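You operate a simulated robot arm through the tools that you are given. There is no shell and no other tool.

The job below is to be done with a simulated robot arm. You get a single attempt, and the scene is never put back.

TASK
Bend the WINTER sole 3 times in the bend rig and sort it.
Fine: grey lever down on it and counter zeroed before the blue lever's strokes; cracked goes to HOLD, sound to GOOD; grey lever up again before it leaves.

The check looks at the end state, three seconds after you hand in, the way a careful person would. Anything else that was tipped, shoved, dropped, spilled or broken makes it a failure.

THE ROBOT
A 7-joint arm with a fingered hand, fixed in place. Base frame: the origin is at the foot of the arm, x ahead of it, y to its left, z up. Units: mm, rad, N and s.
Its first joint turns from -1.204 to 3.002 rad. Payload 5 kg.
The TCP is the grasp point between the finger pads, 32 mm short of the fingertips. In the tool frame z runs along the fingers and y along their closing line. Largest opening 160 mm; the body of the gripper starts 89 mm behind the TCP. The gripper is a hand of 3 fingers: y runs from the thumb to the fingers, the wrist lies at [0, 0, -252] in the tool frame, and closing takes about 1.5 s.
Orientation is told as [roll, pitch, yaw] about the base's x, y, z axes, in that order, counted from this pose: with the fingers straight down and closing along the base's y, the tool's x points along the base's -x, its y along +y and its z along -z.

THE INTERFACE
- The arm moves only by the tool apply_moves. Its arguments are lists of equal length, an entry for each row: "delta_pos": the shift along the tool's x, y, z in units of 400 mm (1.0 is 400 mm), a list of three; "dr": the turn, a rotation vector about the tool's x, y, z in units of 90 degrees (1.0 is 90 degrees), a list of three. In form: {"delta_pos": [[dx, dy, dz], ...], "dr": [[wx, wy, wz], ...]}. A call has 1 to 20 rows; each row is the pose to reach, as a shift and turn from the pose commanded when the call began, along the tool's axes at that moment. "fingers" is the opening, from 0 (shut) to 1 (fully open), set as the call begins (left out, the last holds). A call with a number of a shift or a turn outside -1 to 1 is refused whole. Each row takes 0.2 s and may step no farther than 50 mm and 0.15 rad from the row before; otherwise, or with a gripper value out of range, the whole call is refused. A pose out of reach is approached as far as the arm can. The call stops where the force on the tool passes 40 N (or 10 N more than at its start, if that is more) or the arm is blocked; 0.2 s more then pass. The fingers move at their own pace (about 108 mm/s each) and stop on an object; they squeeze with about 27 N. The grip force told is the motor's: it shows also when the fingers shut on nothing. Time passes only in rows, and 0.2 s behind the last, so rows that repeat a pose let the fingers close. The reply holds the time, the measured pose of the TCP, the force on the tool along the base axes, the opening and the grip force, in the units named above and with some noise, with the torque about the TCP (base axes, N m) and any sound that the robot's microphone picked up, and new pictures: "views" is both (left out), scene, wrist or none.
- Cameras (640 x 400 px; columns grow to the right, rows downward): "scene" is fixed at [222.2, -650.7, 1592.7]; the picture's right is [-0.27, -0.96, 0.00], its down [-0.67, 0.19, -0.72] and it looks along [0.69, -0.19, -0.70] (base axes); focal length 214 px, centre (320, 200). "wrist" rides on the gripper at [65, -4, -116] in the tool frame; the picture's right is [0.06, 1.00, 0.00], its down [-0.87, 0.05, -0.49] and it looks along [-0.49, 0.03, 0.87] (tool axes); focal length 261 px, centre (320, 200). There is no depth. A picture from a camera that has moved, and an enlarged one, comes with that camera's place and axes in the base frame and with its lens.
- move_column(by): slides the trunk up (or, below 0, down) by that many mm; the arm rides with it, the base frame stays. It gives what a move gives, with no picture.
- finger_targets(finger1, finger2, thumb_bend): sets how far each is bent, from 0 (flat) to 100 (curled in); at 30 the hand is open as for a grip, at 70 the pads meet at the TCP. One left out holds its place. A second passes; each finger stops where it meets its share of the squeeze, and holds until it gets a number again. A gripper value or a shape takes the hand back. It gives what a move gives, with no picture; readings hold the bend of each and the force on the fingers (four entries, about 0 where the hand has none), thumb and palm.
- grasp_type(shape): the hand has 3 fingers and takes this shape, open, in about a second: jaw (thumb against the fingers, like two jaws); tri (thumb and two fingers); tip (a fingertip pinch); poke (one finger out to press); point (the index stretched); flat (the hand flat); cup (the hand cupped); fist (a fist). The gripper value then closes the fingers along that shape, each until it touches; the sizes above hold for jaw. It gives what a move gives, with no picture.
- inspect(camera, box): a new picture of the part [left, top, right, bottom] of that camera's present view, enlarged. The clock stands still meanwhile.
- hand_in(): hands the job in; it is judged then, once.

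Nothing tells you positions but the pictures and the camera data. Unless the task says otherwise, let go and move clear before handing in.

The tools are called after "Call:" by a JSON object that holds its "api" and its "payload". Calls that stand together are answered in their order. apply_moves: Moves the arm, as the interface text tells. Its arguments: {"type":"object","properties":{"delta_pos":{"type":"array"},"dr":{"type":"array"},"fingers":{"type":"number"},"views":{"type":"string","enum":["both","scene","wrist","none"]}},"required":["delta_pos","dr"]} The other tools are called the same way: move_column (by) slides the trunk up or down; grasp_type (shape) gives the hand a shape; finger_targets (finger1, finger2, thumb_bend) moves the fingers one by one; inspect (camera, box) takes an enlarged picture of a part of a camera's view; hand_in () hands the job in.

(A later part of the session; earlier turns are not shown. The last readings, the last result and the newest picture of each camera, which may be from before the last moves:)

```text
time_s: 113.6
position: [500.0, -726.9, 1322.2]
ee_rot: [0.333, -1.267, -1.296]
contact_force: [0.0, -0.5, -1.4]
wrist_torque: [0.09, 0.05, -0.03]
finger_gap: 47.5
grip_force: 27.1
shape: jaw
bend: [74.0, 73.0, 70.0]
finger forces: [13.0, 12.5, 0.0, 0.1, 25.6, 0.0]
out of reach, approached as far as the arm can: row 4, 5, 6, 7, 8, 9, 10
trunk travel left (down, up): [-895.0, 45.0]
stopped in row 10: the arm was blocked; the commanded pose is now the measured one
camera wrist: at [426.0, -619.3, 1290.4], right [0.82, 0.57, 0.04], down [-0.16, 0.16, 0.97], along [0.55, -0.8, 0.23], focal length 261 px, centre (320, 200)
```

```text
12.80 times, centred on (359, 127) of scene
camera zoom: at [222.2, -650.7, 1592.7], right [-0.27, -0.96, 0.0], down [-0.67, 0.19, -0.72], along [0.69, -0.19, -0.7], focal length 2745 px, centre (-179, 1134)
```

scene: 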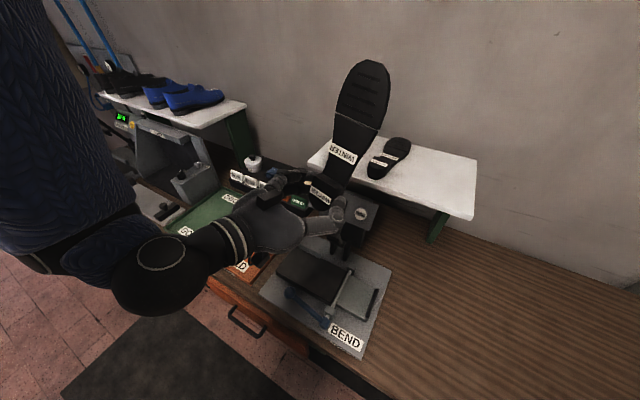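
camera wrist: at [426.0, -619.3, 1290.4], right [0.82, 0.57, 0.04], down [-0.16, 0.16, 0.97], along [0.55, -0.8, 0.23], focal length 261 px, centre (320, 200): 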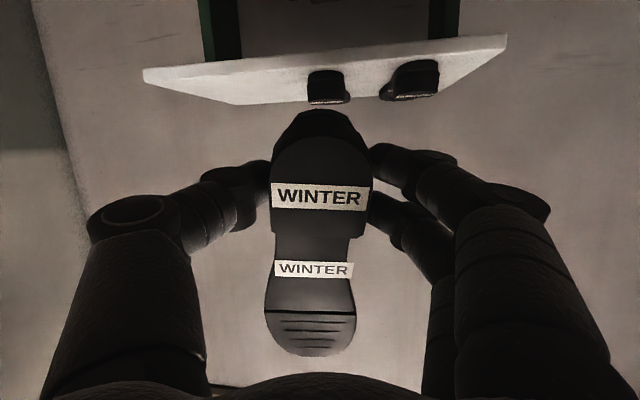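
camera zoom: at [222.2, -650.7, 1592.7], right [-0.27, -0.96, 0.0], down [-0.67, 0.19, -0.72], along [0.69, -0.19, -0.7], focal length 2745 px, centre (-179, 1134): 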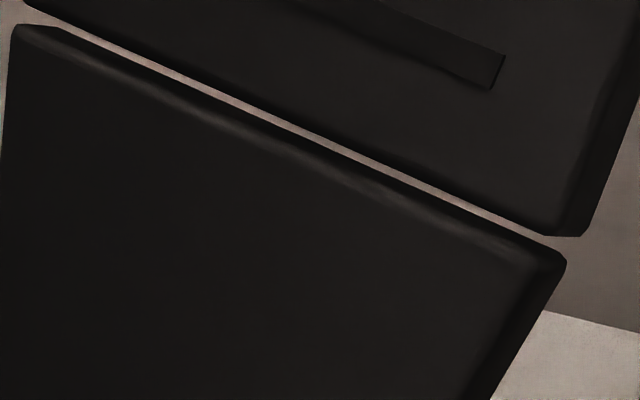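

AUTUMN has the same bevelled joint, and the gap widths match at about 1.2 mm, so the slit is built in and not a crack. I check the lit tread area once more at higher zoom from the wrist camera.

Call:
{"api": "inspect", "payload": {"camera": "wrist", "box": [262, 268, 362, 330]}}

Call:
{"api": "inspect", "payload": {"camera": "wrist", "box": [262, 300, 362, 362]}}

Call:
{"api": "inspect", "payload": {"camera": "scene", "box": [325, 125, 385, 165]}}

Call:
{"api": "inspect", "payload": {"camera": "scene", "box": [330, 55, 400, 135]}}

```text
6.40 times, centred on (312, 299) of wrist
camera zoom: at [426.0, -619.3, 1290.4], right [0.82, 0.57, 0.04], down [-0.16, 0.16, 0.97], along [0.55, -0.8, 0.23], focal length 1668 px, centre (371, -434)
```

zoom: 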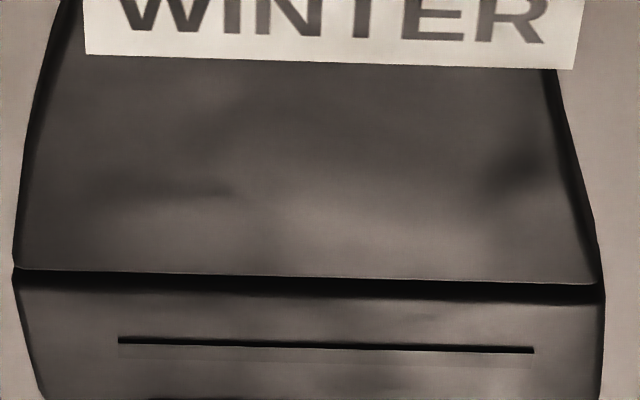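

```text
6.40 times, centred on (312, 331) of wrist
camera zoom: at [426.0, -619.3, 1290.4], right [0.82, 0.57, 0.04], down [-0.16, 0.16, 0.97], along [0.55, -0.8, 0.23], focal length 1668 px, centre (371, -638)
```

zoom: 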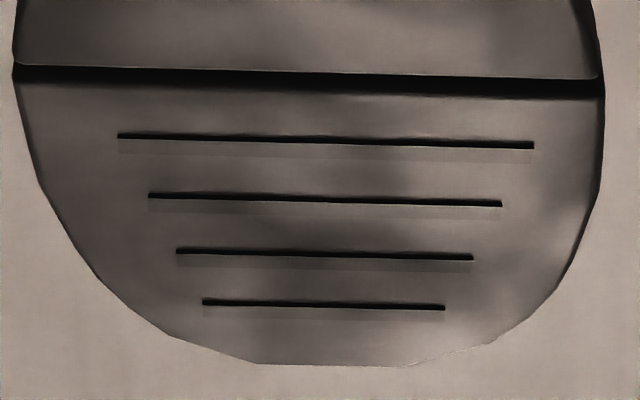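

```text
10.00 times, centred on (355, 145) of scene
camera zoom: at [222.2, -650.7, 1592.7], right [-0.27, -0.96, 0.0], down [-0.67, 0.19, -0.72], along [0.69, -0.19, -0.7], focal length 2145 px, centre (-30, 750)
```

zoom: 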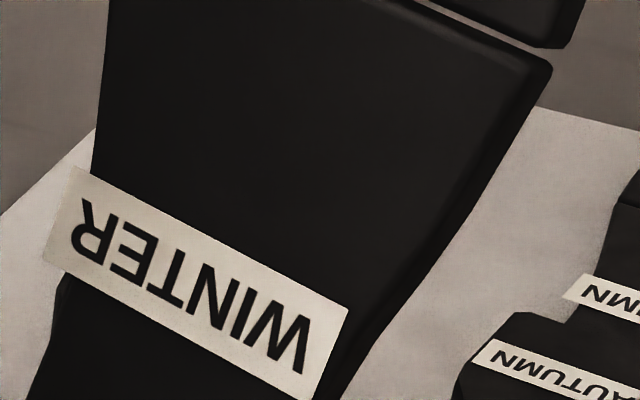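

```text
5.00 times, centred on (365, 95) of scene
camera zoom: at [222.2, -650.7, 1592.7], right [-0.27, -0.96, 0.0], down [-0.67, 0.19, -0.72], along [0.69, -0.19, -0.7], focal length 1072 px, centre (95, 725)
```

zoom: 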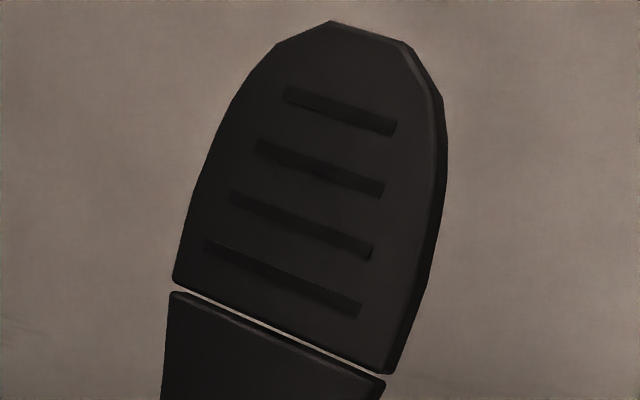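

The tread side is completely clean, and no crack sound was heard in any stroke. For a final check of the underside, I bring the sole lower and closer, where the wrist has more freedom, keeping the present tilt.

Call:
{"api": "apply_moves", "payload": {"delta_pos": [[0.0838, -0.0293, -0.0357], [0.1675, -0.0587, -0.0713], [0.2513, -0.088, -0.107], [0.335, -0.1173, -0.1427], [0.4188, -0.1467, -0.1783], [0.5025, -0.176, -0.214]], "dr": [[0, 0, 0], [0, 0, 0], [0, 0, 0], [0, 0, 0], [0, 0, 0], [0, 0, 0]]}}

```text
time_s: 115.0
position: [378.6, -648.5, 1133.6]
ee_rot: [0.329, -1.27, -1.294]
contact_force: [-0.6, 0.1, -2.0]
wrist_torque: [0.08, 0.02, 0.04]
finger_gap: 47.6
grip_force: 27.0
shape: jaw
bend: [74.0, 73.0, 70.0]
finger forces: [13.3, 12.8, 0.1, 0.0, 26.3, 0.1]
out of reach, approached as far as the arm can: row 1, 2, 3, 4, 5, 6
trunk travel left (down, up): [-895.0, 45.0]
camera wrist: at [305.7, -540.6, 1102.8], right [0.82, 0.57, 0.04], down [-0.16, 0.17, 0.97], along [0.55, -0.8, 0.23], focal length 261 px, centre (320, 200)
```

scene: 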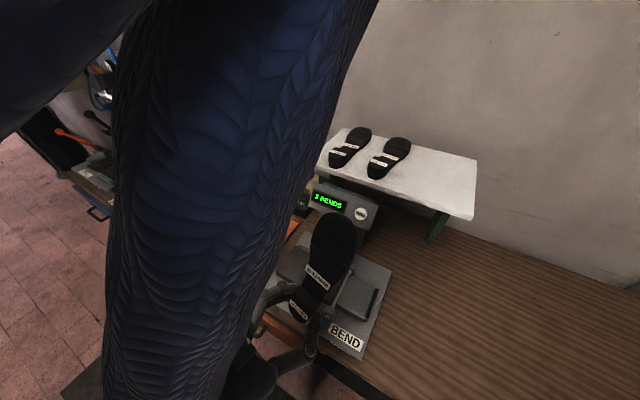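
wrist: 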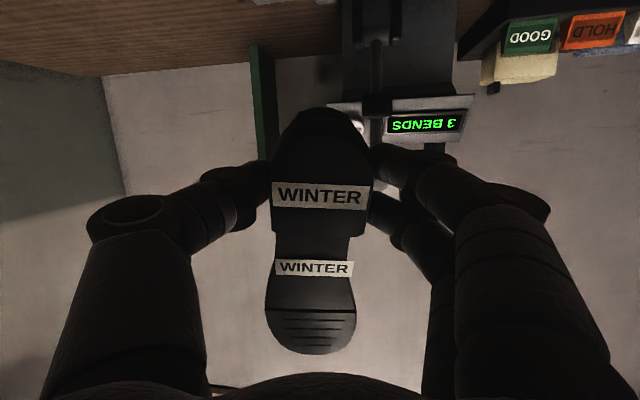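

Reached. I try tilting farther so the underside turns up toward the scene camera.

Call:
{"api": "apply_moves", "payload": {"delta_pos": [[0, 0, 0], [0, 0, 0], [0, 0, 0], [0, 0, 0], [0, 0, 0]], "dr": [[0, -0.09, 0], [0, -0.18, 0], [0, -0.27, 0], [0, -0.36, 0], [0, -0.45, 0]]}}

```text
time_s: 116.2
position: [500.8, -836.5, 1150.6]
ee_rot: [2.774, -1.299, 2.519]
contact_force: [-36.4, -8.8, 9.1]
wrist_torque: [0.03, -1.26, 2.47]
finger_gap: 47.1
grip_force: 27.2
shape: jaw
bend: [74.0, 73.0, 70.0]
finger forces: [8.9, 68.5, 0.1, 0.0, 32.9, 0.1]
out of reach, approached as far as the arm can: row 1, 2, 3, 4, 5
trunk travel left (down, up): [-895.0, 45.0]
camera wrist: at [451.5, -752.9, 1058.4], right [0.84, 0.54, 0.04], down [-0.4, 0.57, 0.72], along [0.37, -0.62, 0.69], focal length 261 px, centre (320, 200)
```

scene: 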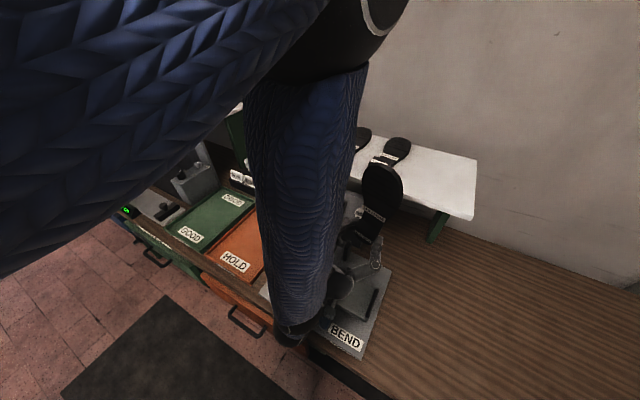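
wrist: 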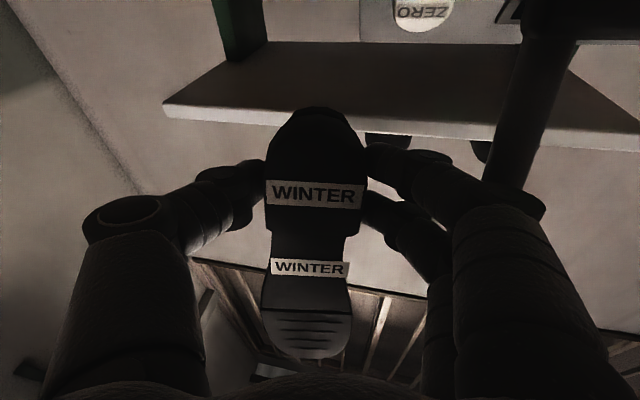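

The arm drifted outward in finding that orientation, and my finger is now pressing sideways on the grey lever. I back away from it immediately along -u.

Call:
{"api": "apply_moves", "payload": {"delta_pos": [[0, -0.04, 0], [0, -0.08, 0]], "dr": [[0, 0, 0], [0, 0, 0]]}}

Call:
{"api": "inspect", "payload": {"camera": "wrist", "box": [300, 0, 640, 240]}}

```text
time_s: 116.8
position: [487.8, -873.1, 1157.4]
ee_rot: [2.828, -1.257, 2.47]
contact_force: [0.9, -0.1, -1.9]
wrist_torque: [-0.03, -0.01, 0.08]
finger_gap: 47.6
grip_force: 26.7
shape: jaw
bend: [74.0, 73.0, 70.0]
finger forces: [13.3, 12.4, 0.0, 0.0, 25.6, 0.0]
trunk travel left (down, up): [-895.0, 45.0]
camera wrist: at [439.3, -793.9, 1060.6], right [0.84, 0.55, 0.04], down [-0.42, 0.59, 0.69], along [0.35, -0.59, 0.73], focal length 261 px, centre (320, 200)
```

scene: 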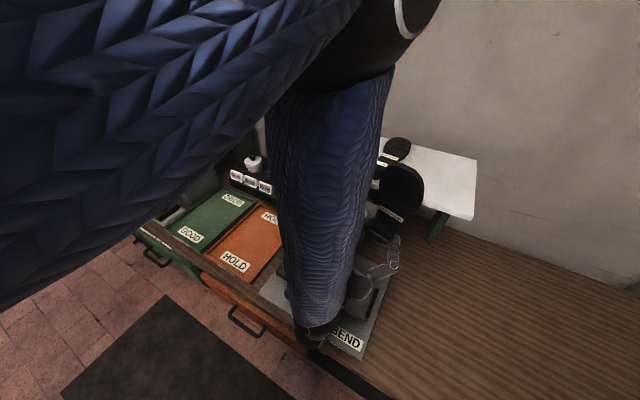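
wrist: 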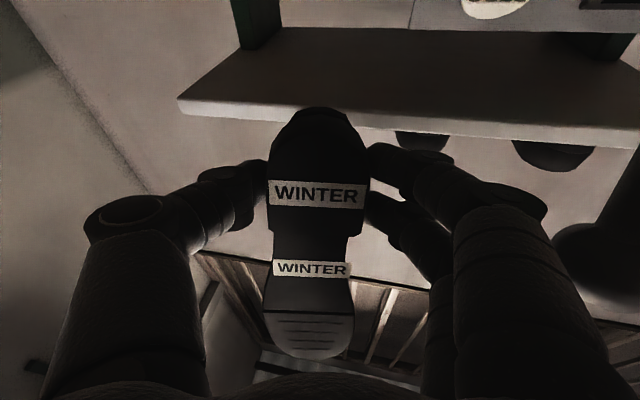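

```text
1.67 times, centred on (470, 120) of wrist
camera zoom: at [439.3, -793.9, 1060.6], right [0.84, 0.55, 0.04], down [-0.42, 0.59, 0.69], along [0.35, -0.59, 0.73], focal length 434 px, centre (70, 333)
```

zoom: 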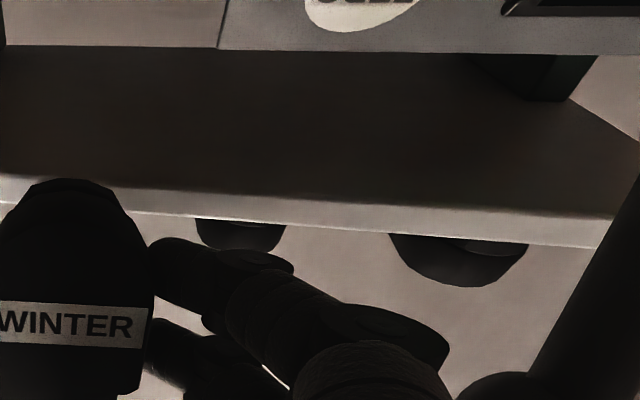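

Contact is gone, and from this posture (forearm vertical) the hand reaches upward without trouble. I swing it gradually, in small checked steps, toward the spot under the scene camera with its direction turned to the right, where the underside should become visible.

Call:
{"api": "apply_moves", "payload": {"delta_pos": [[-0.0167, -0.016, -0.0519], [-0.0333, -0.032, -0.1038], [-0.05, -0.048, -0.1558]], "dr": [[0.0638, -0.0027, -0.0198], [0.1277, -0.0053, -0.0397], [0.1915, -0.008, -0.0595]]}}

```text
time_s: 117.6
position: [477.8, -893.2, 1131.2]
ee_rot: [2.808, -1.286, 2.195]
contact_force: [-0.2, -0.7, -2.9]
wrist_torque: [0.04, 0.01, 0.01]
finger_gap: 47.6
grip_force: 27.0
shape: jaw
bend: [74.0, 73.0, 70.0]
finger forces: [12.7, 13.5, 0.0, 0.0, 26.6, 0.1]
out of reach, approached as far as the arm can: row 1, 2, 3
trunk travel left (down, up): [-895.0, 45.0]
camera wrist: at [454.0, -802.0, 1036.1], right [0.96, 0.28, 0.03], down [-0.22, 0.67, 0.71], along [0.18, -0.69, 0.7], focal length 261 px, centre (320, 200)
```

scene: 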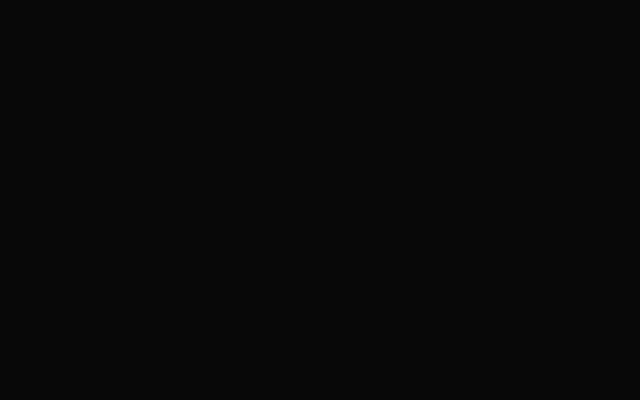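
wrist: 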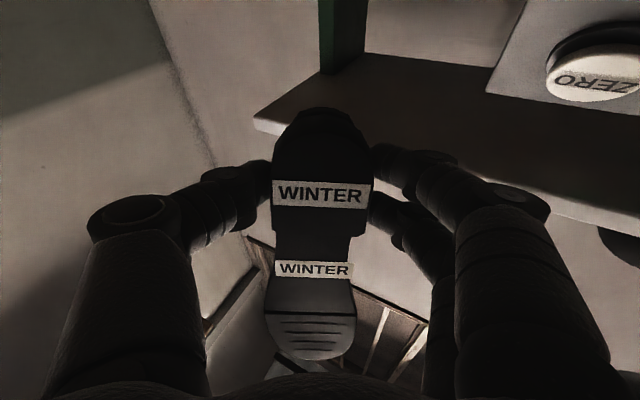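

The arm drifts again and even blocks the scene camera, so I stop this attempt. The tread side, joint and edges are clean, the sole is as stiff as before, and no crack was heard. I now back out carefully: retreat toward the robot and upward while reducing the tilt.

Call:
{"api": "apply_moves", "payload": {"delta_pos": [[-0.041, -0.0232, -0.0344], [-0.082, -0.0464, -0.0688], [-0.123, -0.0696, -0.1032]], "dr": [[0, 0.07, 0], [0, 0.14, 0], [0, 0.21, 0]]}}

```text
time_s: 118.6
position: [415.2, -849.6, 1143.5]
ee_rot: [0.578, -1.494, -1.871]
contact_force: [1.1, 0.8, -3.3]
wrist_torque: [0.06, 0.08, -0.07]
finger_gap: 47.6
grip_force: 27.2
shape: jaw
bend: [74.0, 73.0, 70.0]
finger forces: [13.1, 13.3, 0.0, 0.0, 26.3, 0.0]
trunk travel left (down, up): [-895.0, 45.0]
stopped in row 3: the arm was blocked; the commanded pose is now the measured one
camera wrist: at [380.3, -733.8, 1086.4], right [0.96, 0.28, -0.02], down [-0.1, 0.42, 0.9], along [0.26, -0.86, 0.43], focal length 261 px, centre (320, 200)
```

scene: 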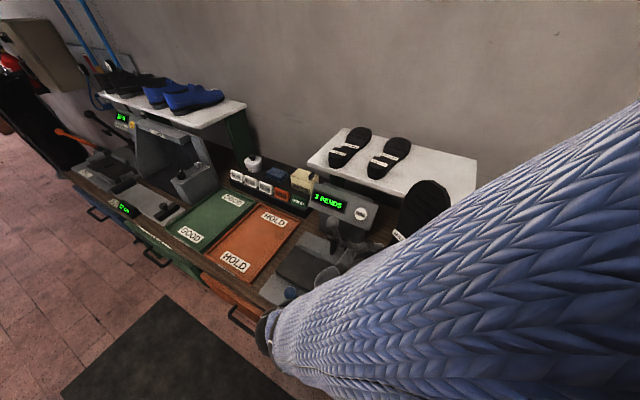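
wrist: 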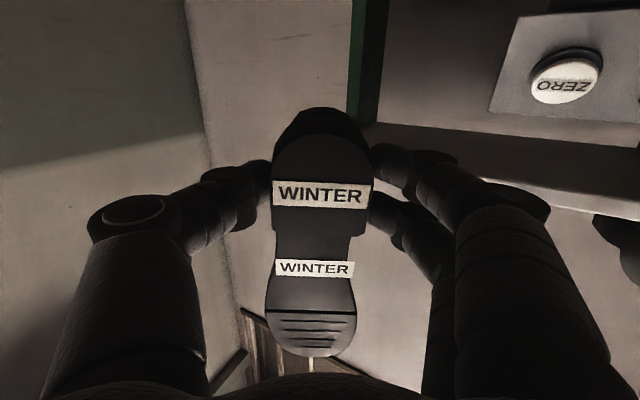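

The posture has normalized, with the hand near horizontal and the forearm to the right. I rise straight up 150 mm for clearance.

Call:
{"api": "apply_moves", "payload": {"delta_pos": [[-0.093, -0.002, -0.006], [-0.186, -0.004, -0.012], [-0.279, -0.006, -0.018], [-0.372, -0.0075, -0.025]], "dr": [[0, 0, 0], [0, 0, 0], [0, 0, 0], [0, 0, 0]]}}

```text
time_s: 119.6
position: [403.5, -853.7, 1295.8]
ee_rot: [0.636, -1.493, -1.928]
contact_force: [-1.0, 0.2, -2.4]
wrist_torque: [0.09, 0.06, -0.01]
finger_gap: 47.5
grip_force: 27.1
shape: jaw
bend: [74.0, 73.0, 70.0]
finger forces: [12.7, 12.9, 0.0, 0.1, 25.7, 0.0]
trunk travel left (down, up): [-895.0, 45.0]
camera wrist: at [369.3, -737.2, 1238.1], right [0.96, 0.28, -0.02], down [-0.11, 0.42, 0.9], along [0.26, -0.86, 0.44], focal length 261 px, centre (320, 200)
```

scene: 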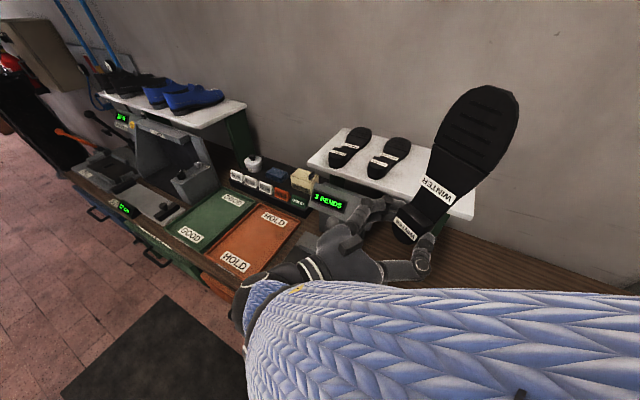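
wrist: 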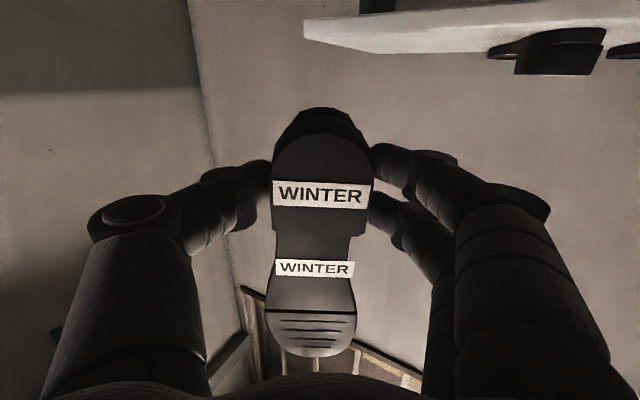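

From this posture the hand is horizontal without strain. I make one more modest, safe-height try: yaw slightly right and shift left, watching whether the reach holds.

Call:
{"api": "apply_moves", "payload": {"delta_pos": [[0.002, 0.0644, -0.0485], [0.004, 0.1288, -0.097], [0.006, 0.1931, -0.1455], [0.008, 0.2575, -0.194]], "dr": [[0.044, 0.001, 0.0026], [0.0885, 0.002, 0.0052], [0.1328, 0.003, 0.0077], [0.177, 0.0036, 0.0103]]}}

```text
time_s: 120.6
position: [430.1, -810.2, 1282.2]
ee_rot: [-0.106, -1.496, -1.386]
contact_force: [1.9, -0.4, 2.7]
wrist_torque: [0.43, 0.04, -0.25]
finger_gap: 47.6
grip_force: 27.3
shape: jaw
bend: [74.0, 73.0, 70.0]
finger forces: [13.4, 12.9, 0.0, 0.0, 26.0, 0.0]
out of reach, approached as far as the arm can: row 3, 4
trunk travel left (down, up): [-895.0, 45.0]
camera wrist: at [416.0, -690.1, 1225.1], right [0.99, 0.08, -0.07], down [0.03, 0.43, 0.9], along [0.11, -0.9, 0.42], focal length 261 px, centre (320, 200)
```

scene: 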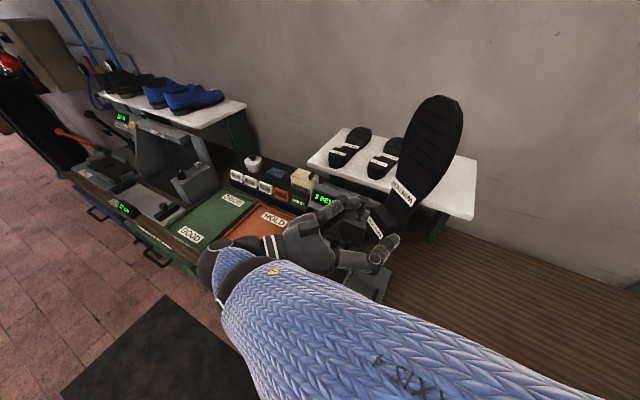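
wrist: 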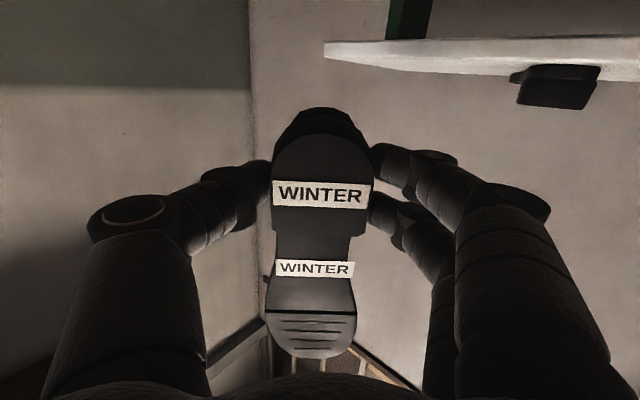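

The reach limit stops me from turning the underside to the camera, so I'll rely on what I have: clean tread and joint, unchanged stiffness, and no crack sound, so the sole is sound. I return the hand toward vertical at a safe height.

Call:
{"api": "apply_moves", "payload": {"delta_pos": [[-0.0306, -0.0086, -0.028], [-0.0612, -0.0172, -0.056], [-0.0918, -0.0258, -0.084], [-0.1223, -0.0343, -0.112], [-0.1529, -0.0429, -0.14], [-0.1835, -0.0515, -0.168]], "dr": [[0, 0.0852, 0], [0, 0.1703, 0], [0, 0.2555, 0], [0, 0.3407, 0], [0, 0.4258, 0], [0, 0.511, 0]]}}

```text
time_s: 122.0
position: [433.7, -789.6, 1327.0]
ee_rot: [0.141, -1.229, -1.624]
contact_force: [0.1, 0.0, -1.3]
wrist_torque: [0.1, 0.03, 0.0]
finger_gap: 47.4
grip_force: 26.4
shape: jaw
bend: [74.0, 73.0, 70.0]
finger forces: [13.4, 12.6, 0.1, 0.0, 26.0, 0.0]
out of reach, approached as far as the arm can: row 3, 4, 5, 6
trunk travel left (down, up): [-895.0, 45.0]
camera wrist: at [420.2, -658.2, 1303.6], right [1.0, 0.1, -0.01], down [-0.01, 0.18, 0.98], along [0.1, -0.98, 0.18], focal length 261 px, centre (320, 200)
```

scene: 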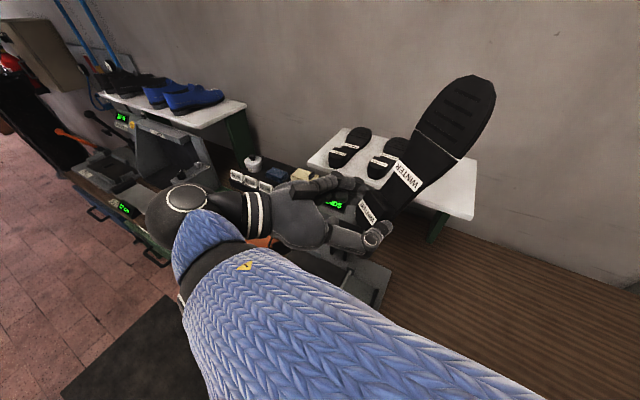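
wrist: 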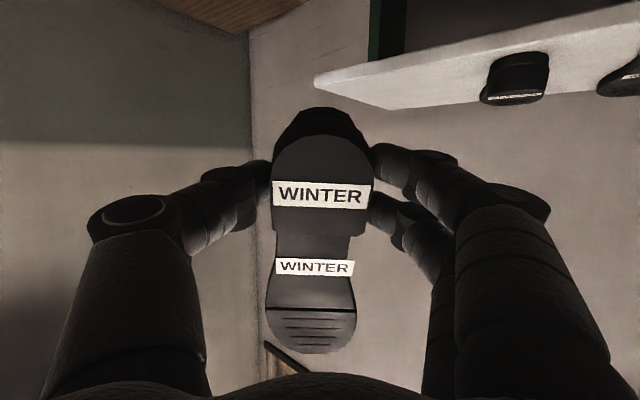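

The arm is in a folded branch, so I first yaw the hand back outward by 40° with the wrist about in place, before tilting down.

Call:
{"api": "apply_moves", "payload": {"delta_pos": [[0.0068, 0.0627, -0.0215], [0.0137, 0.1253, -0.043], [0.0205, 0.188, -0.0645], [0.0273, 0.2507, -0.086], [0.0342, 0.3133, -0.1075], [0.041, 0.376, -0.129]], "dr": [[-0.0695, -0.0006, -0.0238], [-0.139, -0.0012, -0.0477], [-0.2085, -0.0018, -0.0715], [-0.278, -0.0024, -0.0953], [-0.3475, -0.003, -0.1192], [-0.417, -0.0036, -0.143]]}}

```text
time_s: 123.6
position: [456.0, -729.8, 1170.6]
ee_rot: [-0.462, -0.986, -0.497]
contact_force: [0.1, -0.3, -1.8]
wrist_torque: [0.09, 0.1, -0.02]
finger_gap: 47.6
grip_force: 27.3
shape: jaw
bend: [74.0, 73.0, 70.0]
finger forces: [13.6, 12.5, 0.1, 0.0, 25.6, 0.1]
out of reach, approached as far as the arm can: row 5, 6
trunk travel left (down, up): [-895.0, 45.0]
stopped in row 6: the arm was blocked; the commanded pose is now the measured one
camera wrist: at [368.3, -628.4, 1173.8], right [0.72, 0.62, -0.3], down [0.25, 0.17, 0.95], along [0.65, -0.76, -0.03], focal length 261 px, centre (320, 200)
```

scene: 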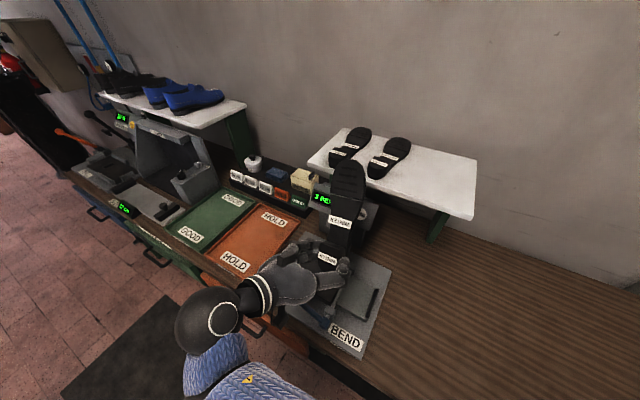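
wrist: 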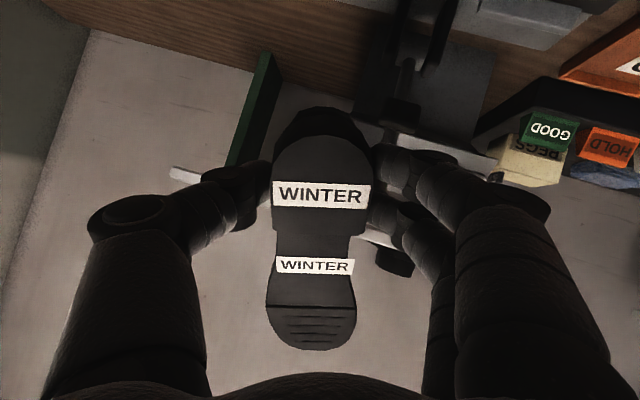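

The arm has unfolded into a more natural posture, with the forearm coming from below-left. I rise and rotate toward vertical, first half only, checking the reach.

Call:
{"api": "apply_moves", "payload": {"delta_pos": [[-0.081, -0.03, -0.049], [-0.162, -0.06, -0.098], [-0.243, -0.09, -0.147], [-0.324, -0.12, -0.196]], "dr": [[-0.012, 0.038, 0.0035], [-0.036, 0.115, 0.0104], [-0.062, 0.198, 0.018], [-0.0896, 0.2876, 0.0261]]}}

```text
time_s: 124.8
position: [301.5, -732.0, 1122.5]
ee_rot: [-0.562, -0.36, -0.497]
contact_force: [0.8, 0.5, -1.4]
wrist_torque: [0.1, 0.13, 0.01]
finger_gap: 47.2
grip_force: 27.0
shape: jaw
bend: [74.0, 73.0, 70.0]
finger forces: [13.8, 12.7, 0.1, 0.0, 25.3, 0.0]
out of reach, approached as far as the arm can: row 3, 4
trunk travel left (down, up): [-895.0, 45.0]
stopped in row 4: the arm was blocked; the commanded pose is now the measured one
camera wrist: at [244.0, -633.7, 1192.4], right [0.52, 0.68, -0.52], down [0.74, -0.05, 0.67], along [0.43, -0.73, -0.53], focal length 261 px, centre (320, 200)
```

scene: 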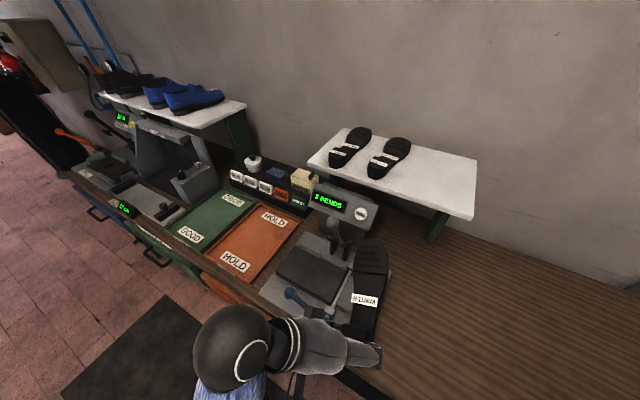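
wrist: 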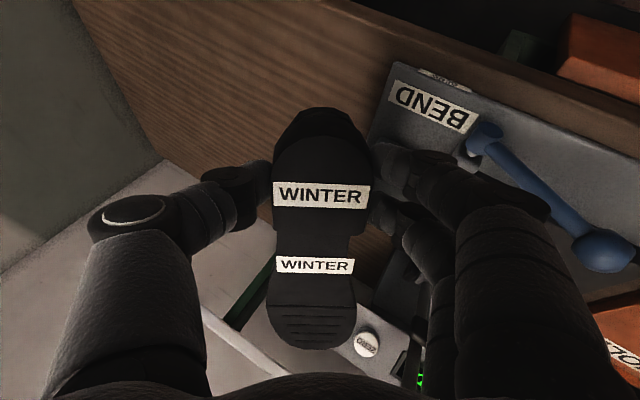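

The posture keeps drifting, but the sole is safe and clear of the lever. I move only straight up now, without rotating, to regain room.

Call:
{"api": "apply_moves", "payload": {"delta_pos": [[-0.0202, -0.0325, -0.0494], [-0.0404, -0.065, -0.0988], [-0.0606, -0.0975, -0.1481], [-0.0808, -0.13, -0.1975]], "dr": [[0, 0, 0], [0, 0, 0], [0, 0, 0], [0, 0, 0]]}}

```text
time_s: 125.8
position: [255.0, -722.8, 1161.5]
ee_rot: [-0.561, -0.363, -0.496]
contact_force: [-0.3, -0.7, -2.6]
wrist_torque: [0.07, -0.02, 0.05]
finger_gap: 47.6
grip_force: 27.0
shape: jaw
bend: [74.0, 73.0, 70.0]
finger forces: [14.1, 12.8, 0.1, 0.0, 26.1, 0.0]
out of reach, approached as far as the arm can: row 1, 2, 3, 4
trunk travel left (down, up): [-895.0, 45.0]
camera wrist: at [197.4, -625.9, 1230.8], right [0.52, 0.68, -0.52], down [0.74, -0.05, 0.67], along [0.43, -0.73, -0.53], focal length 261 px, centre (320, 200)
```

scene: 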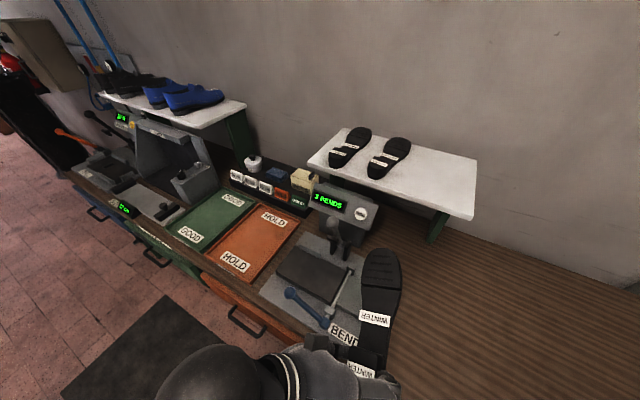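
wrist: 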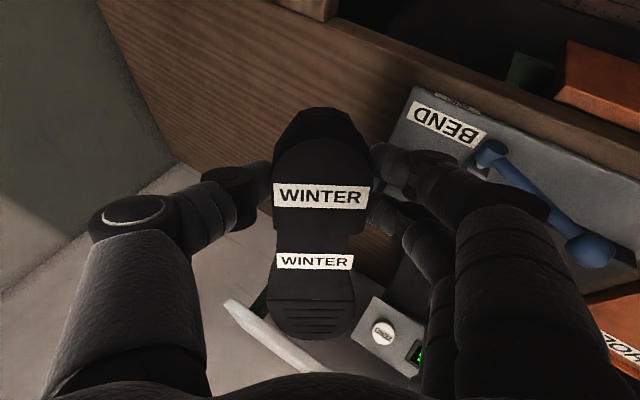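

The wrist is at a limit when going up here. The bench to the right of the rig is empty, so I move there (outward and right), where I can sort out the posture safely.

Call:
{"api": "apply_moves", "payload": {"delta_pos": [[-0.065, -0.0605, 0.0428], [-0.13, -0.121, 0.0855], [-0.195, -0.1815, 0.1283], [-0.26, -0.242, 0.171]], "dr": [[0, 0, 0], [0, 0, 0], [0, 0, 0], [0, 0, 0]]}}

```text
time_s: 127.0
position: [140.5, -876.9, 1129.5]
ee_rot: [-0.761, 0.02, -0.465]
contact_force: [1.0, -0.4, -1.3]
wrist_torque: [0.13, 0.01, 0.01]
finger_gap: 47.2
grip_force: 27.2
shape: jaw
bend: [74.0, 73.0, 70.0]
finger forces: [13.7, 12.6, 0.1, 0.0, 25.0, 0.0]
out of reach, approached as far as the arm can: row 1, 2
trunk travel left (down, up): [-895.0, 45.0]
stopped in row 4: the arm was blocked; the commanded pose is now the measured one
camera wrist: at [117.6, -780.2, 1216.4], right [0.25, 0.68, -0.69], down [0.95, -0.05, 0.3], along [0.17, -0.73, -0.66], focal length 261 px, centre (320, 200)
```

scene: 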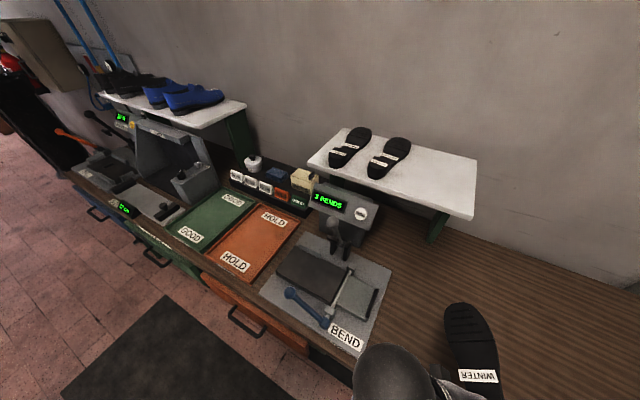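
wrist: 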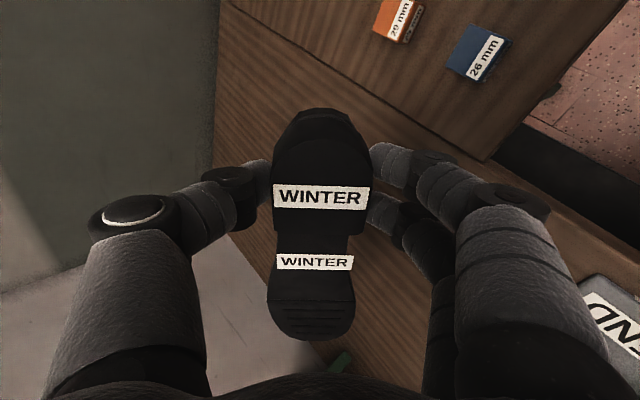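

The arm is now well to the right over empty bench, and the sole is still held firmly. Keeping the wrist about in place, I rotate the tool to vertical in two checked halves.

Call:
{"api": "apply_moves", "payload": {"delta_pos": [[-0.0046, 0.052, -0.0498], [-0.0092, 0.104, -0.0997], [-0.0138, 0.156, -0.1495]], "dr": [[-0.08, -0.0075, 0], [-0.16, -0.015, 0], [-0.24, -0.0225, 0]]}}

```text
time_s: 127.8
position: [145.5, -867.8, 1130.3]
ee_rot: [-0.72, 0.017, -0.46]
contact_force: [0.4, 0.4, -1.9]
wrist_torque: [0.14, 0.09, 0.01]
finger_gap: 47.5
grip_force: 26.8
shape: jaw
bend: [74.0, 73.0, 70.0]
finger forces: [13.6, 12.8, 0.0, 0.0, 25.0, 0.1]
out of reach, approached as far as the arm can: row 1, 2, 3
trunk travel left (down, up): [-895.0, 45.0]
camera wrist: at [119.4, -774.0, 1220.1], right [0.27, 0.71, -0.66], down [0.95, -0.06, 0.32], along [0.19, -0.71, -0.68], focal length 261 px, centre (320, 200)
```

scene: 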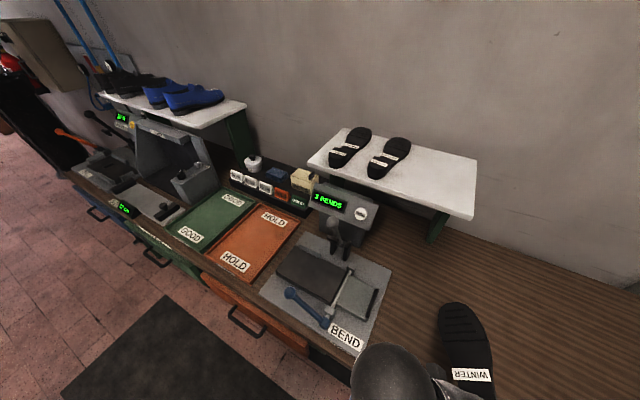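
wrist: 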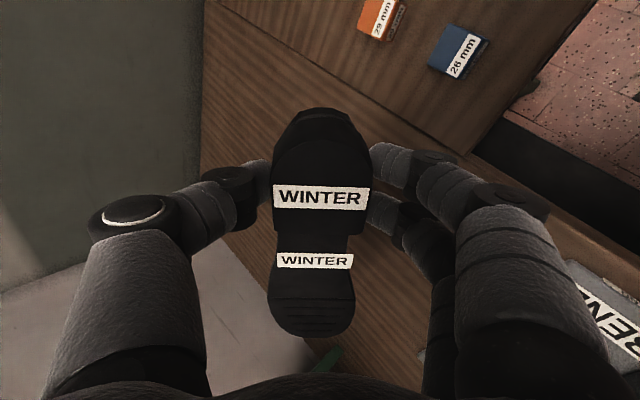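

It is stuck near joint limits here. I command a longer, smooth path to a comfortable central pose in front of the bench (base 300, -560, 1300, tool vertical, toe outward-right), which stays well away from the rig's lever.

Call:
{"api": "apply_moves", "payload": {"delta_pos": [[-0.0017, 0.0261, -0.0634], [-0.0034, 0.0521, -0.1269], [-0.0051, 0.0782, -0.1903], [-0.0069, 0.1043, -0.2537], [-0.0086, 0.1304, -0.3171], [-0.0103, 0.1564, -0.3806], [-0.012, 0.1825, -0.444], [-0.0137, 0.2086, -0.5074], [-0.0154, 0.2346, -0.5709], [-0.0171, 0.2607, -0.6343], [-0.0189, 0.2868, -0.6977], [-0.0206, 0.3129, -0.7611], [-0.0223, 0.3389, -0.8246], [-0.024, 0.365, -0.888], [-0.024, 0.365, -0.888], [-0.024, 0.365, -0.888]], "dr": [[-0.0312, 0.014, 0.0438], [-0.0624, 0.028, 0.0876], [-0.0936, 0.042, 0.1314], [-0.1249, 0.056, 0.1751], [-0.1561, 0.07, 0.2189], [-0.1873, 0.084, 0.2627], [-0.2185, 0.098, 0.3065], [-0.2497, 0.112, 0.3503], [-0.2809, 0.126, 0.3941], [-0.3121, 0.14, 0.4379], [-0.3434, 0.154, 0.4816], [-0.3746, 0.168, 0.5254], [-0.4058, 0.182, 0.5692], [-0.437, 0.196, 0.613], [-0.437, 0.196, 0.613], [-0.437, 0.196, 0.613]]}}

```text
time_s: 131.2
position: [453.5, -785.3, 1111.3]
ee_rot: [0.147, -0.441, -1.459]
contact_force: [-0.1, -0.5, -2.3]
wrist_torque: [0.21, 0.06, 0.05]
finger_gap: 47.6
grip_force: 27.2
shape: jaw
bend: [74.0, 73.0, 70.0]
finger forces: [14.1, 12.4, 0.1, 0.0, 26.6, 0.0]
out of reach, approached as far as the arm can: row 1, 2, 3, 4, 5, 6, 7, 8, 9, 10, 11, 12, 13, 14, 15, 16
trunk travel left (down, up): [-895.0, 45.0]
camera wrist: at [420.0, -679.7, 1185.1], right [0.97, 0.23, 0.11], down [0.05, -0.57, 0.82], along [0.25, -0.79, -0.57], focal length 261 px, centre (320, 200)
```

scene: 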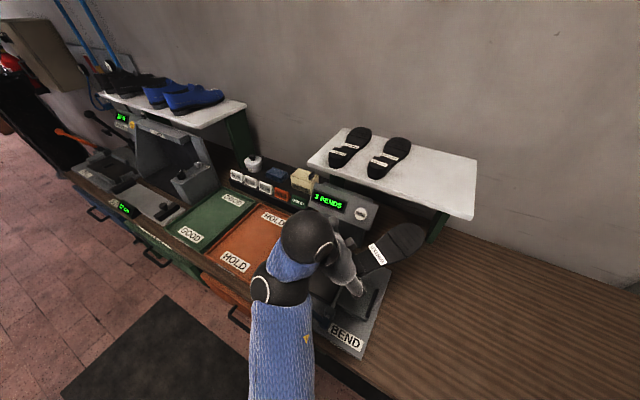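
wrist: 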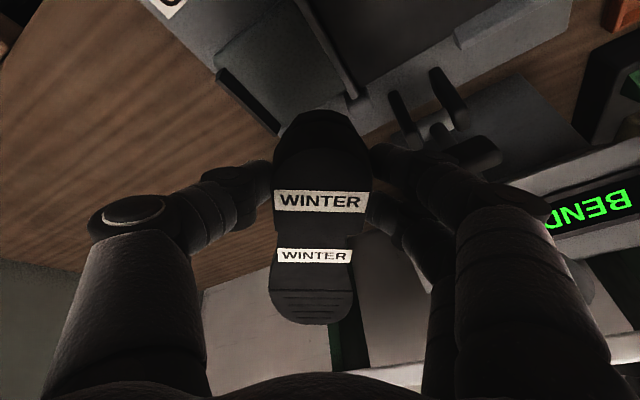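

The arm is back in a natural posture, with the tool tilted 26° near u=-235, v=876 and close to the lever. I shift away in -u first, then rise while straightening to vertical.

Call:
{"api": "apply_moves", "payload": {"delta_pos": [[-0.038, -0.0635, 0.0115], [-0.076, -0.127, 0.023], [-0.1303, -0.1278, -0.0482], [-0.1847, -0.1287, -0.1193], [-0.239, -0.1295, -0.1905], [-0.2933, -0.1303, -0.2617], [-0.3477, -0.1312, -0.3328], [-0.402, -0.132, -0.404]], "dr": [[0, 0, 0], [0, 0, 0], [0.0101, 0.0483, -0.0053], [0.0202, 0.0967, -0.0105], [0.0303, 0.145, -0.0158], [0.0403, 0.1933, -0.021], [0.0504, 0.2417, -0.0263], [0.0605, 0.29, -0.0315]]}}

```text
time_s: 133.0
position: [337.2, -901.2, 1208.5]
ee_rot: [-0.023, -0.578, -1.204]
contact_force: [-1.8, -0.8, -0.7]
wrist_torque: [0.04, -0.08, 0.1]
finger_gap: 46.9
grip_force: 27.4
shape: jaw
bend: [74.0, 73.0, 70.0]
finger forces: [12.2, 13.7, 0.0, 0.0, 25.7, 0.0]
out of reach, approached as far as the arm can: row 3, 4, 5, 6, 7, 8
trunk travel left (down, up): [-895.0, 45.0]
camera wrist: at [292.9, -791.9, 1268.6], right [0.92, 0.39, -0.05], down [0.23, -0.41, 0.89], along [0.33, -0.83, -0.46], focal length 261 px, centre (320, 200)
```

scene: 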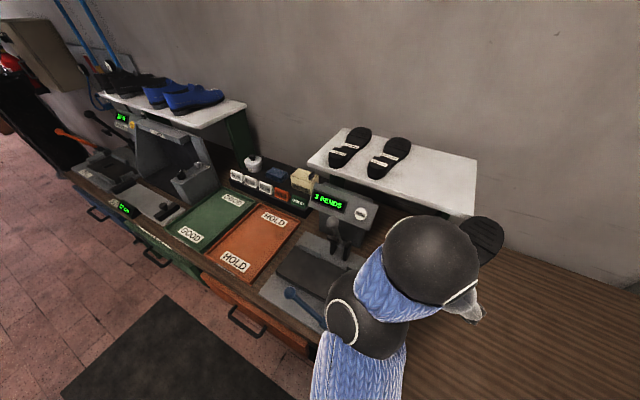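
wrist: 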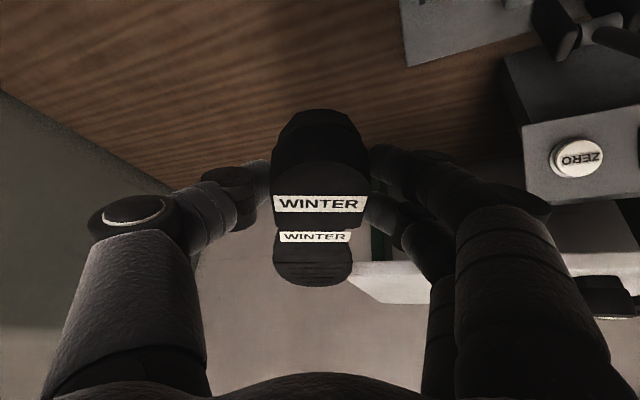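

The sole seems to have pitched within my grip, so its toe may be touching the shelf edge. I check closely before moving.

Call:
{"api": "inspect", "payload": {"camera": "scene", "box": [400, 150, 540, 350]}}

Call:
{"api": "inspect", "payload": {"camera": "wrist", "box": [220, 90, 440, 310]}}

```text
2.00 times, centred on (470, 250) of scene
camera zoom: at [222.2, -650.7, 1592.7], right [-0.27, -0.96, 0.0], down [-0.67, 0.19, -0.72], along [0.69, -0.19, -0.7], focal length 429 px, centre (20, 100)
```

zoom: 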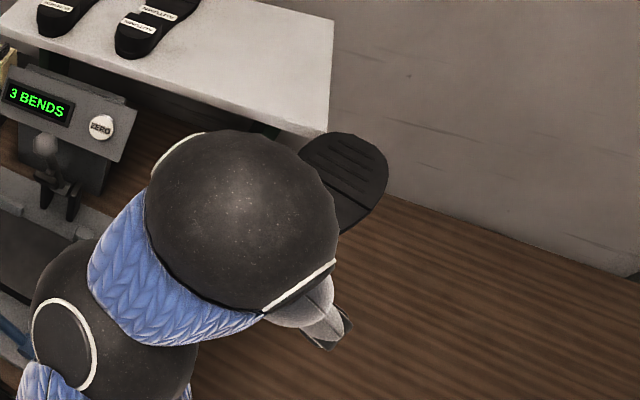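

```text
1.82 times, centred on (330, 200) of wrist
camera zoom: at [292.9, -791.9, 1268.6], right [0.92, 0.39, -0.05], down [0.23, -0.41, 0.89], along [0.33, -0.83, -0.46], focal length 474 px, centre (302, 200)
```

zoom: 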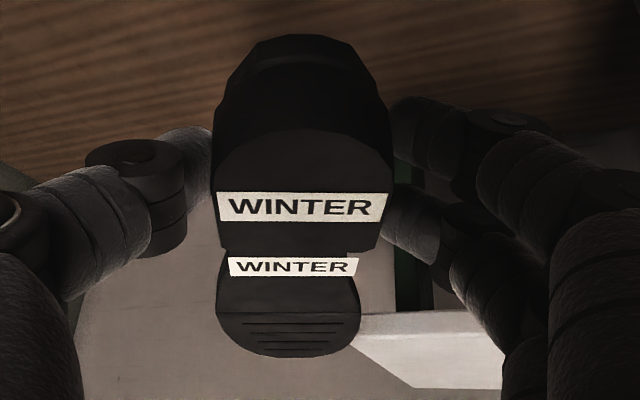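

The toe touched the shelf's corner and the sole pitched about 30° in the grip, though it is still held firmly. I move away from the shelf, toward the robot and left, keeping orientation.

Call:
{"api": "apply_moves", "payload": {"delta_pos": [[0.0481, 0.0523, -0.0348], [0.0963, 0.1045, -0.0695], [0.1444, 0.1568, -0.1043], [0.1925, 0.209, -0.139]], "dr": [[0, 0, 0], [0, 0, 0], [0, 0, 0], [0, 0, 0]]}}

Call:
{"api": "inspect", "payload": {"camera": "scene", "box": [300, 100, 520, 300]}}

```text
time_s: 134.0
position: [379.9, -809.4, 1183.7]
ee_rot: [-0.021, -0.594, -1.206]
contact_force: [-0.9, 0.9, -2.6]
wrist_torque: [0.19, 0.06, 0.0]
finger_gap: 47.1
grip_force: 26.5
shape: jaw
bend: [74.0, 73.0, 70.0]
finger forces: [13.1, 13.4, 0.0, 0.1, 26.1, 0.0]
out of reach, approached as far as the arm can: row 1, 2, 3, 4
trunk travel left (down, up): [-895.0, 45.0]
camera wrist: at [334.7, -699.3, 1242.5], right [0.92, 0.39, -0.05], down [0.22, -0.39, 0.89], along [0.33, -0.83, -0.45], focal length 261 px, centre (320, 200)
```

scene: 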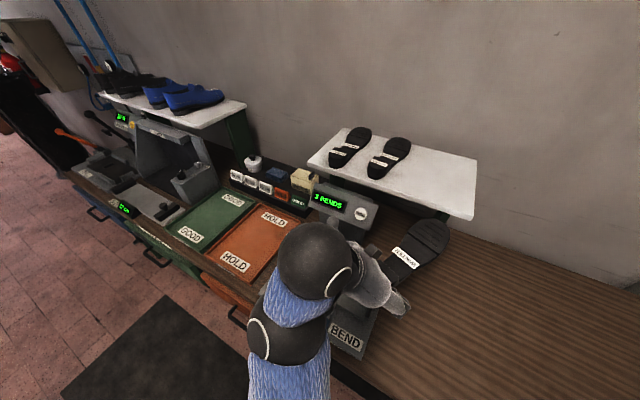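
wrist: 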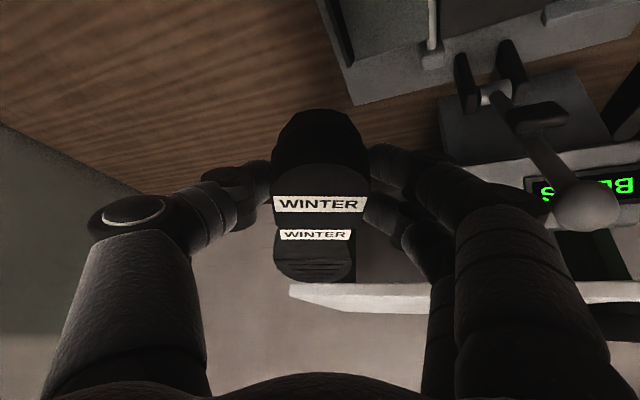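

```text
2.00 times, centred on (410, 200) of scene
camera zoom: at [222.2, -650.7, 1592.7], right [-0.27, -0.96, 0.0], down [-0.67, 0.19, -0.72], along [0.69, -0.19, -0.7], focal length 429 px, centre (140, 200)
```

zoom: 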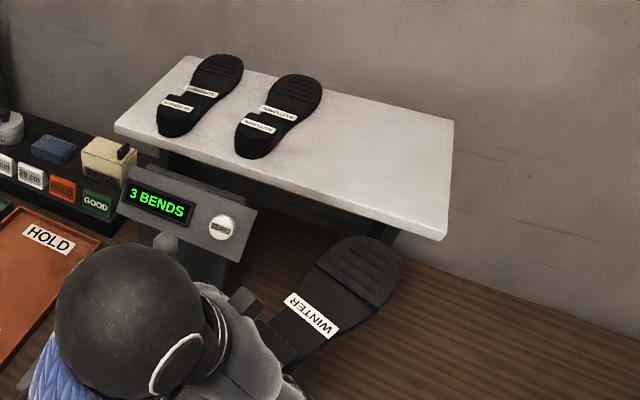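

The neighbours on the shelf are untouched. In this elbow-low posture the arm reaches best with the hand nearly horizontal, so I tilt up to about 75° and rise to z≈1300 before travelling left to the trays.

Call:
{"api": "apply_moves", "payload": {"delta_pos": [[-0.0267, -0.0024, -0.04], [-0.0533, -0.0048, -0.08], [-0.08, -0.0073, -0.12], [-0.1067, -0.0097, -0.16], [-0.1333, -0.0121, -0.2], [-0.16, -0.0145, -0.24]], "dr": [[0, -0.078, 0], [0, -0.156, 0], [0, -0.234, 0], [0, -0.312, 0], [0, -0.39, 0], [0, -0.467, 0]]}}

```text
time_s: 135.6
position: [437.8, -813.0, 1524.2]
ee_rot: [1.552, -1.035, -2.698]
contact_force: [0.4, -0.5, -2.8]
wrist_torque: [0.17, -0.02, 0.03]
finger_gap: 47.0
grip_force: 26.0
shape: jaw
bend: [74.0, 73.0, 70.0]
finger forces: [12.5, 12.6, 0.1, 0.0, 26.0, 0.1]
trunk travel left (down, up): [-895.0, 45.0]
stopped in row 6: the arm was blocked; the commanded pose is now the measured one
camera wrist: at [415.9, -694.5, 1465.4], right [0.81, 0.37, 0.46], down [-0.56, 0.28, 0.78], along [0.16, -0.89, 0.43], focal length 261 px, centre (320, 200)
```

scene: 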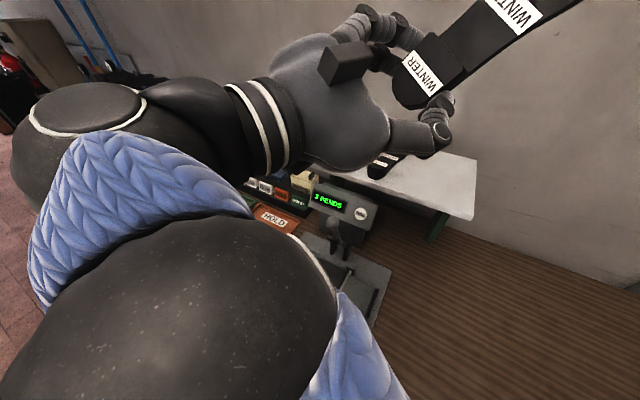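
wrist: 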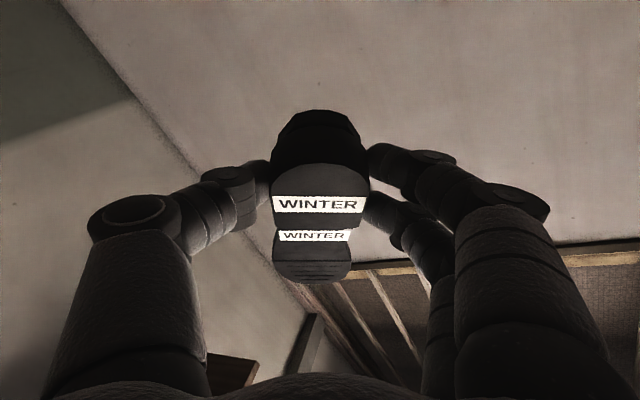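

The hand is now horizontal and high (z 1524), well clear of everything. Keeping the wrist fixed, I swing the hand downward about it toward vertical, first half.

Call:
{"api": "apply_moves", "payload": {"delta_pos": [[0.073, -0.0378, -0.0048], [0.1448, -0.075, -0.0202], [0.2141, -0.1109, -0.046], [0.2797, -0.1449, -0.0819], [0.3406, -0.1764, -0.1271], [0.3956, -0.2049, -0.1809]], "dr": [[0.0377, 0.0743, 0], [0.0753, 0.1485, 0], [0.113, 0.2228, 0], [0.1507, 0.297, 0], [0.1883, 0.3713, 0], [0.226, 0.4455, 0]]}}

```text
time_s: 137.0
position: [431.1, -771.8, 1388.6]
ee_rot: [0.678, -0.8, -1.943]
contact_force: [-0.2, -0.7, -1.7]
wrist_torque: [0.18, 0.04, -0.03]
finger_gap: 47.1
grip_force: 27.5
shape: jaw
bend: [74.0, 73.0, 70.0]
finger forces: [12.6, 12.8, 0.1, 0.0, 25.9, 0.0]
out of reach, approached as far as the arm can: row 5, 6
trunk travel left (down, up): [-895.0, 45.0]
camera wrist: at [398.8, -642.9, 1402.5], right [0.9, 0.18, 0.39], down [-0.36, -0.19, 0.91], along [0.23, -0.97, -0.11], focal length 261 px, centre (320, 200)
```

scene: 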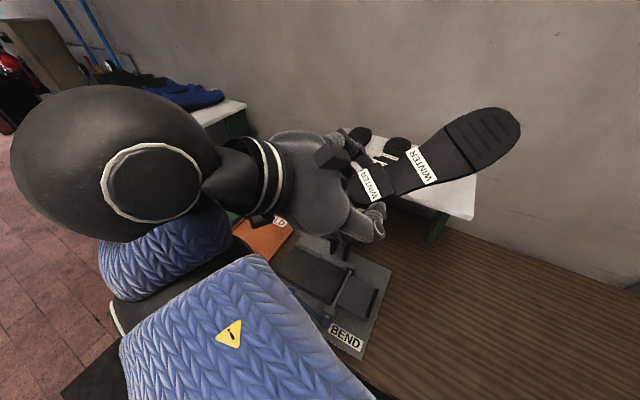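
wrist: 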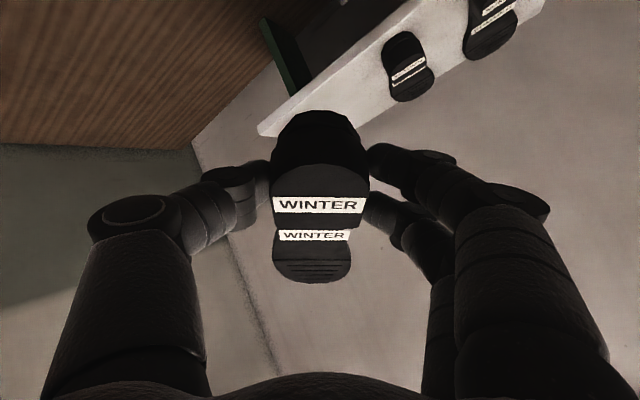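

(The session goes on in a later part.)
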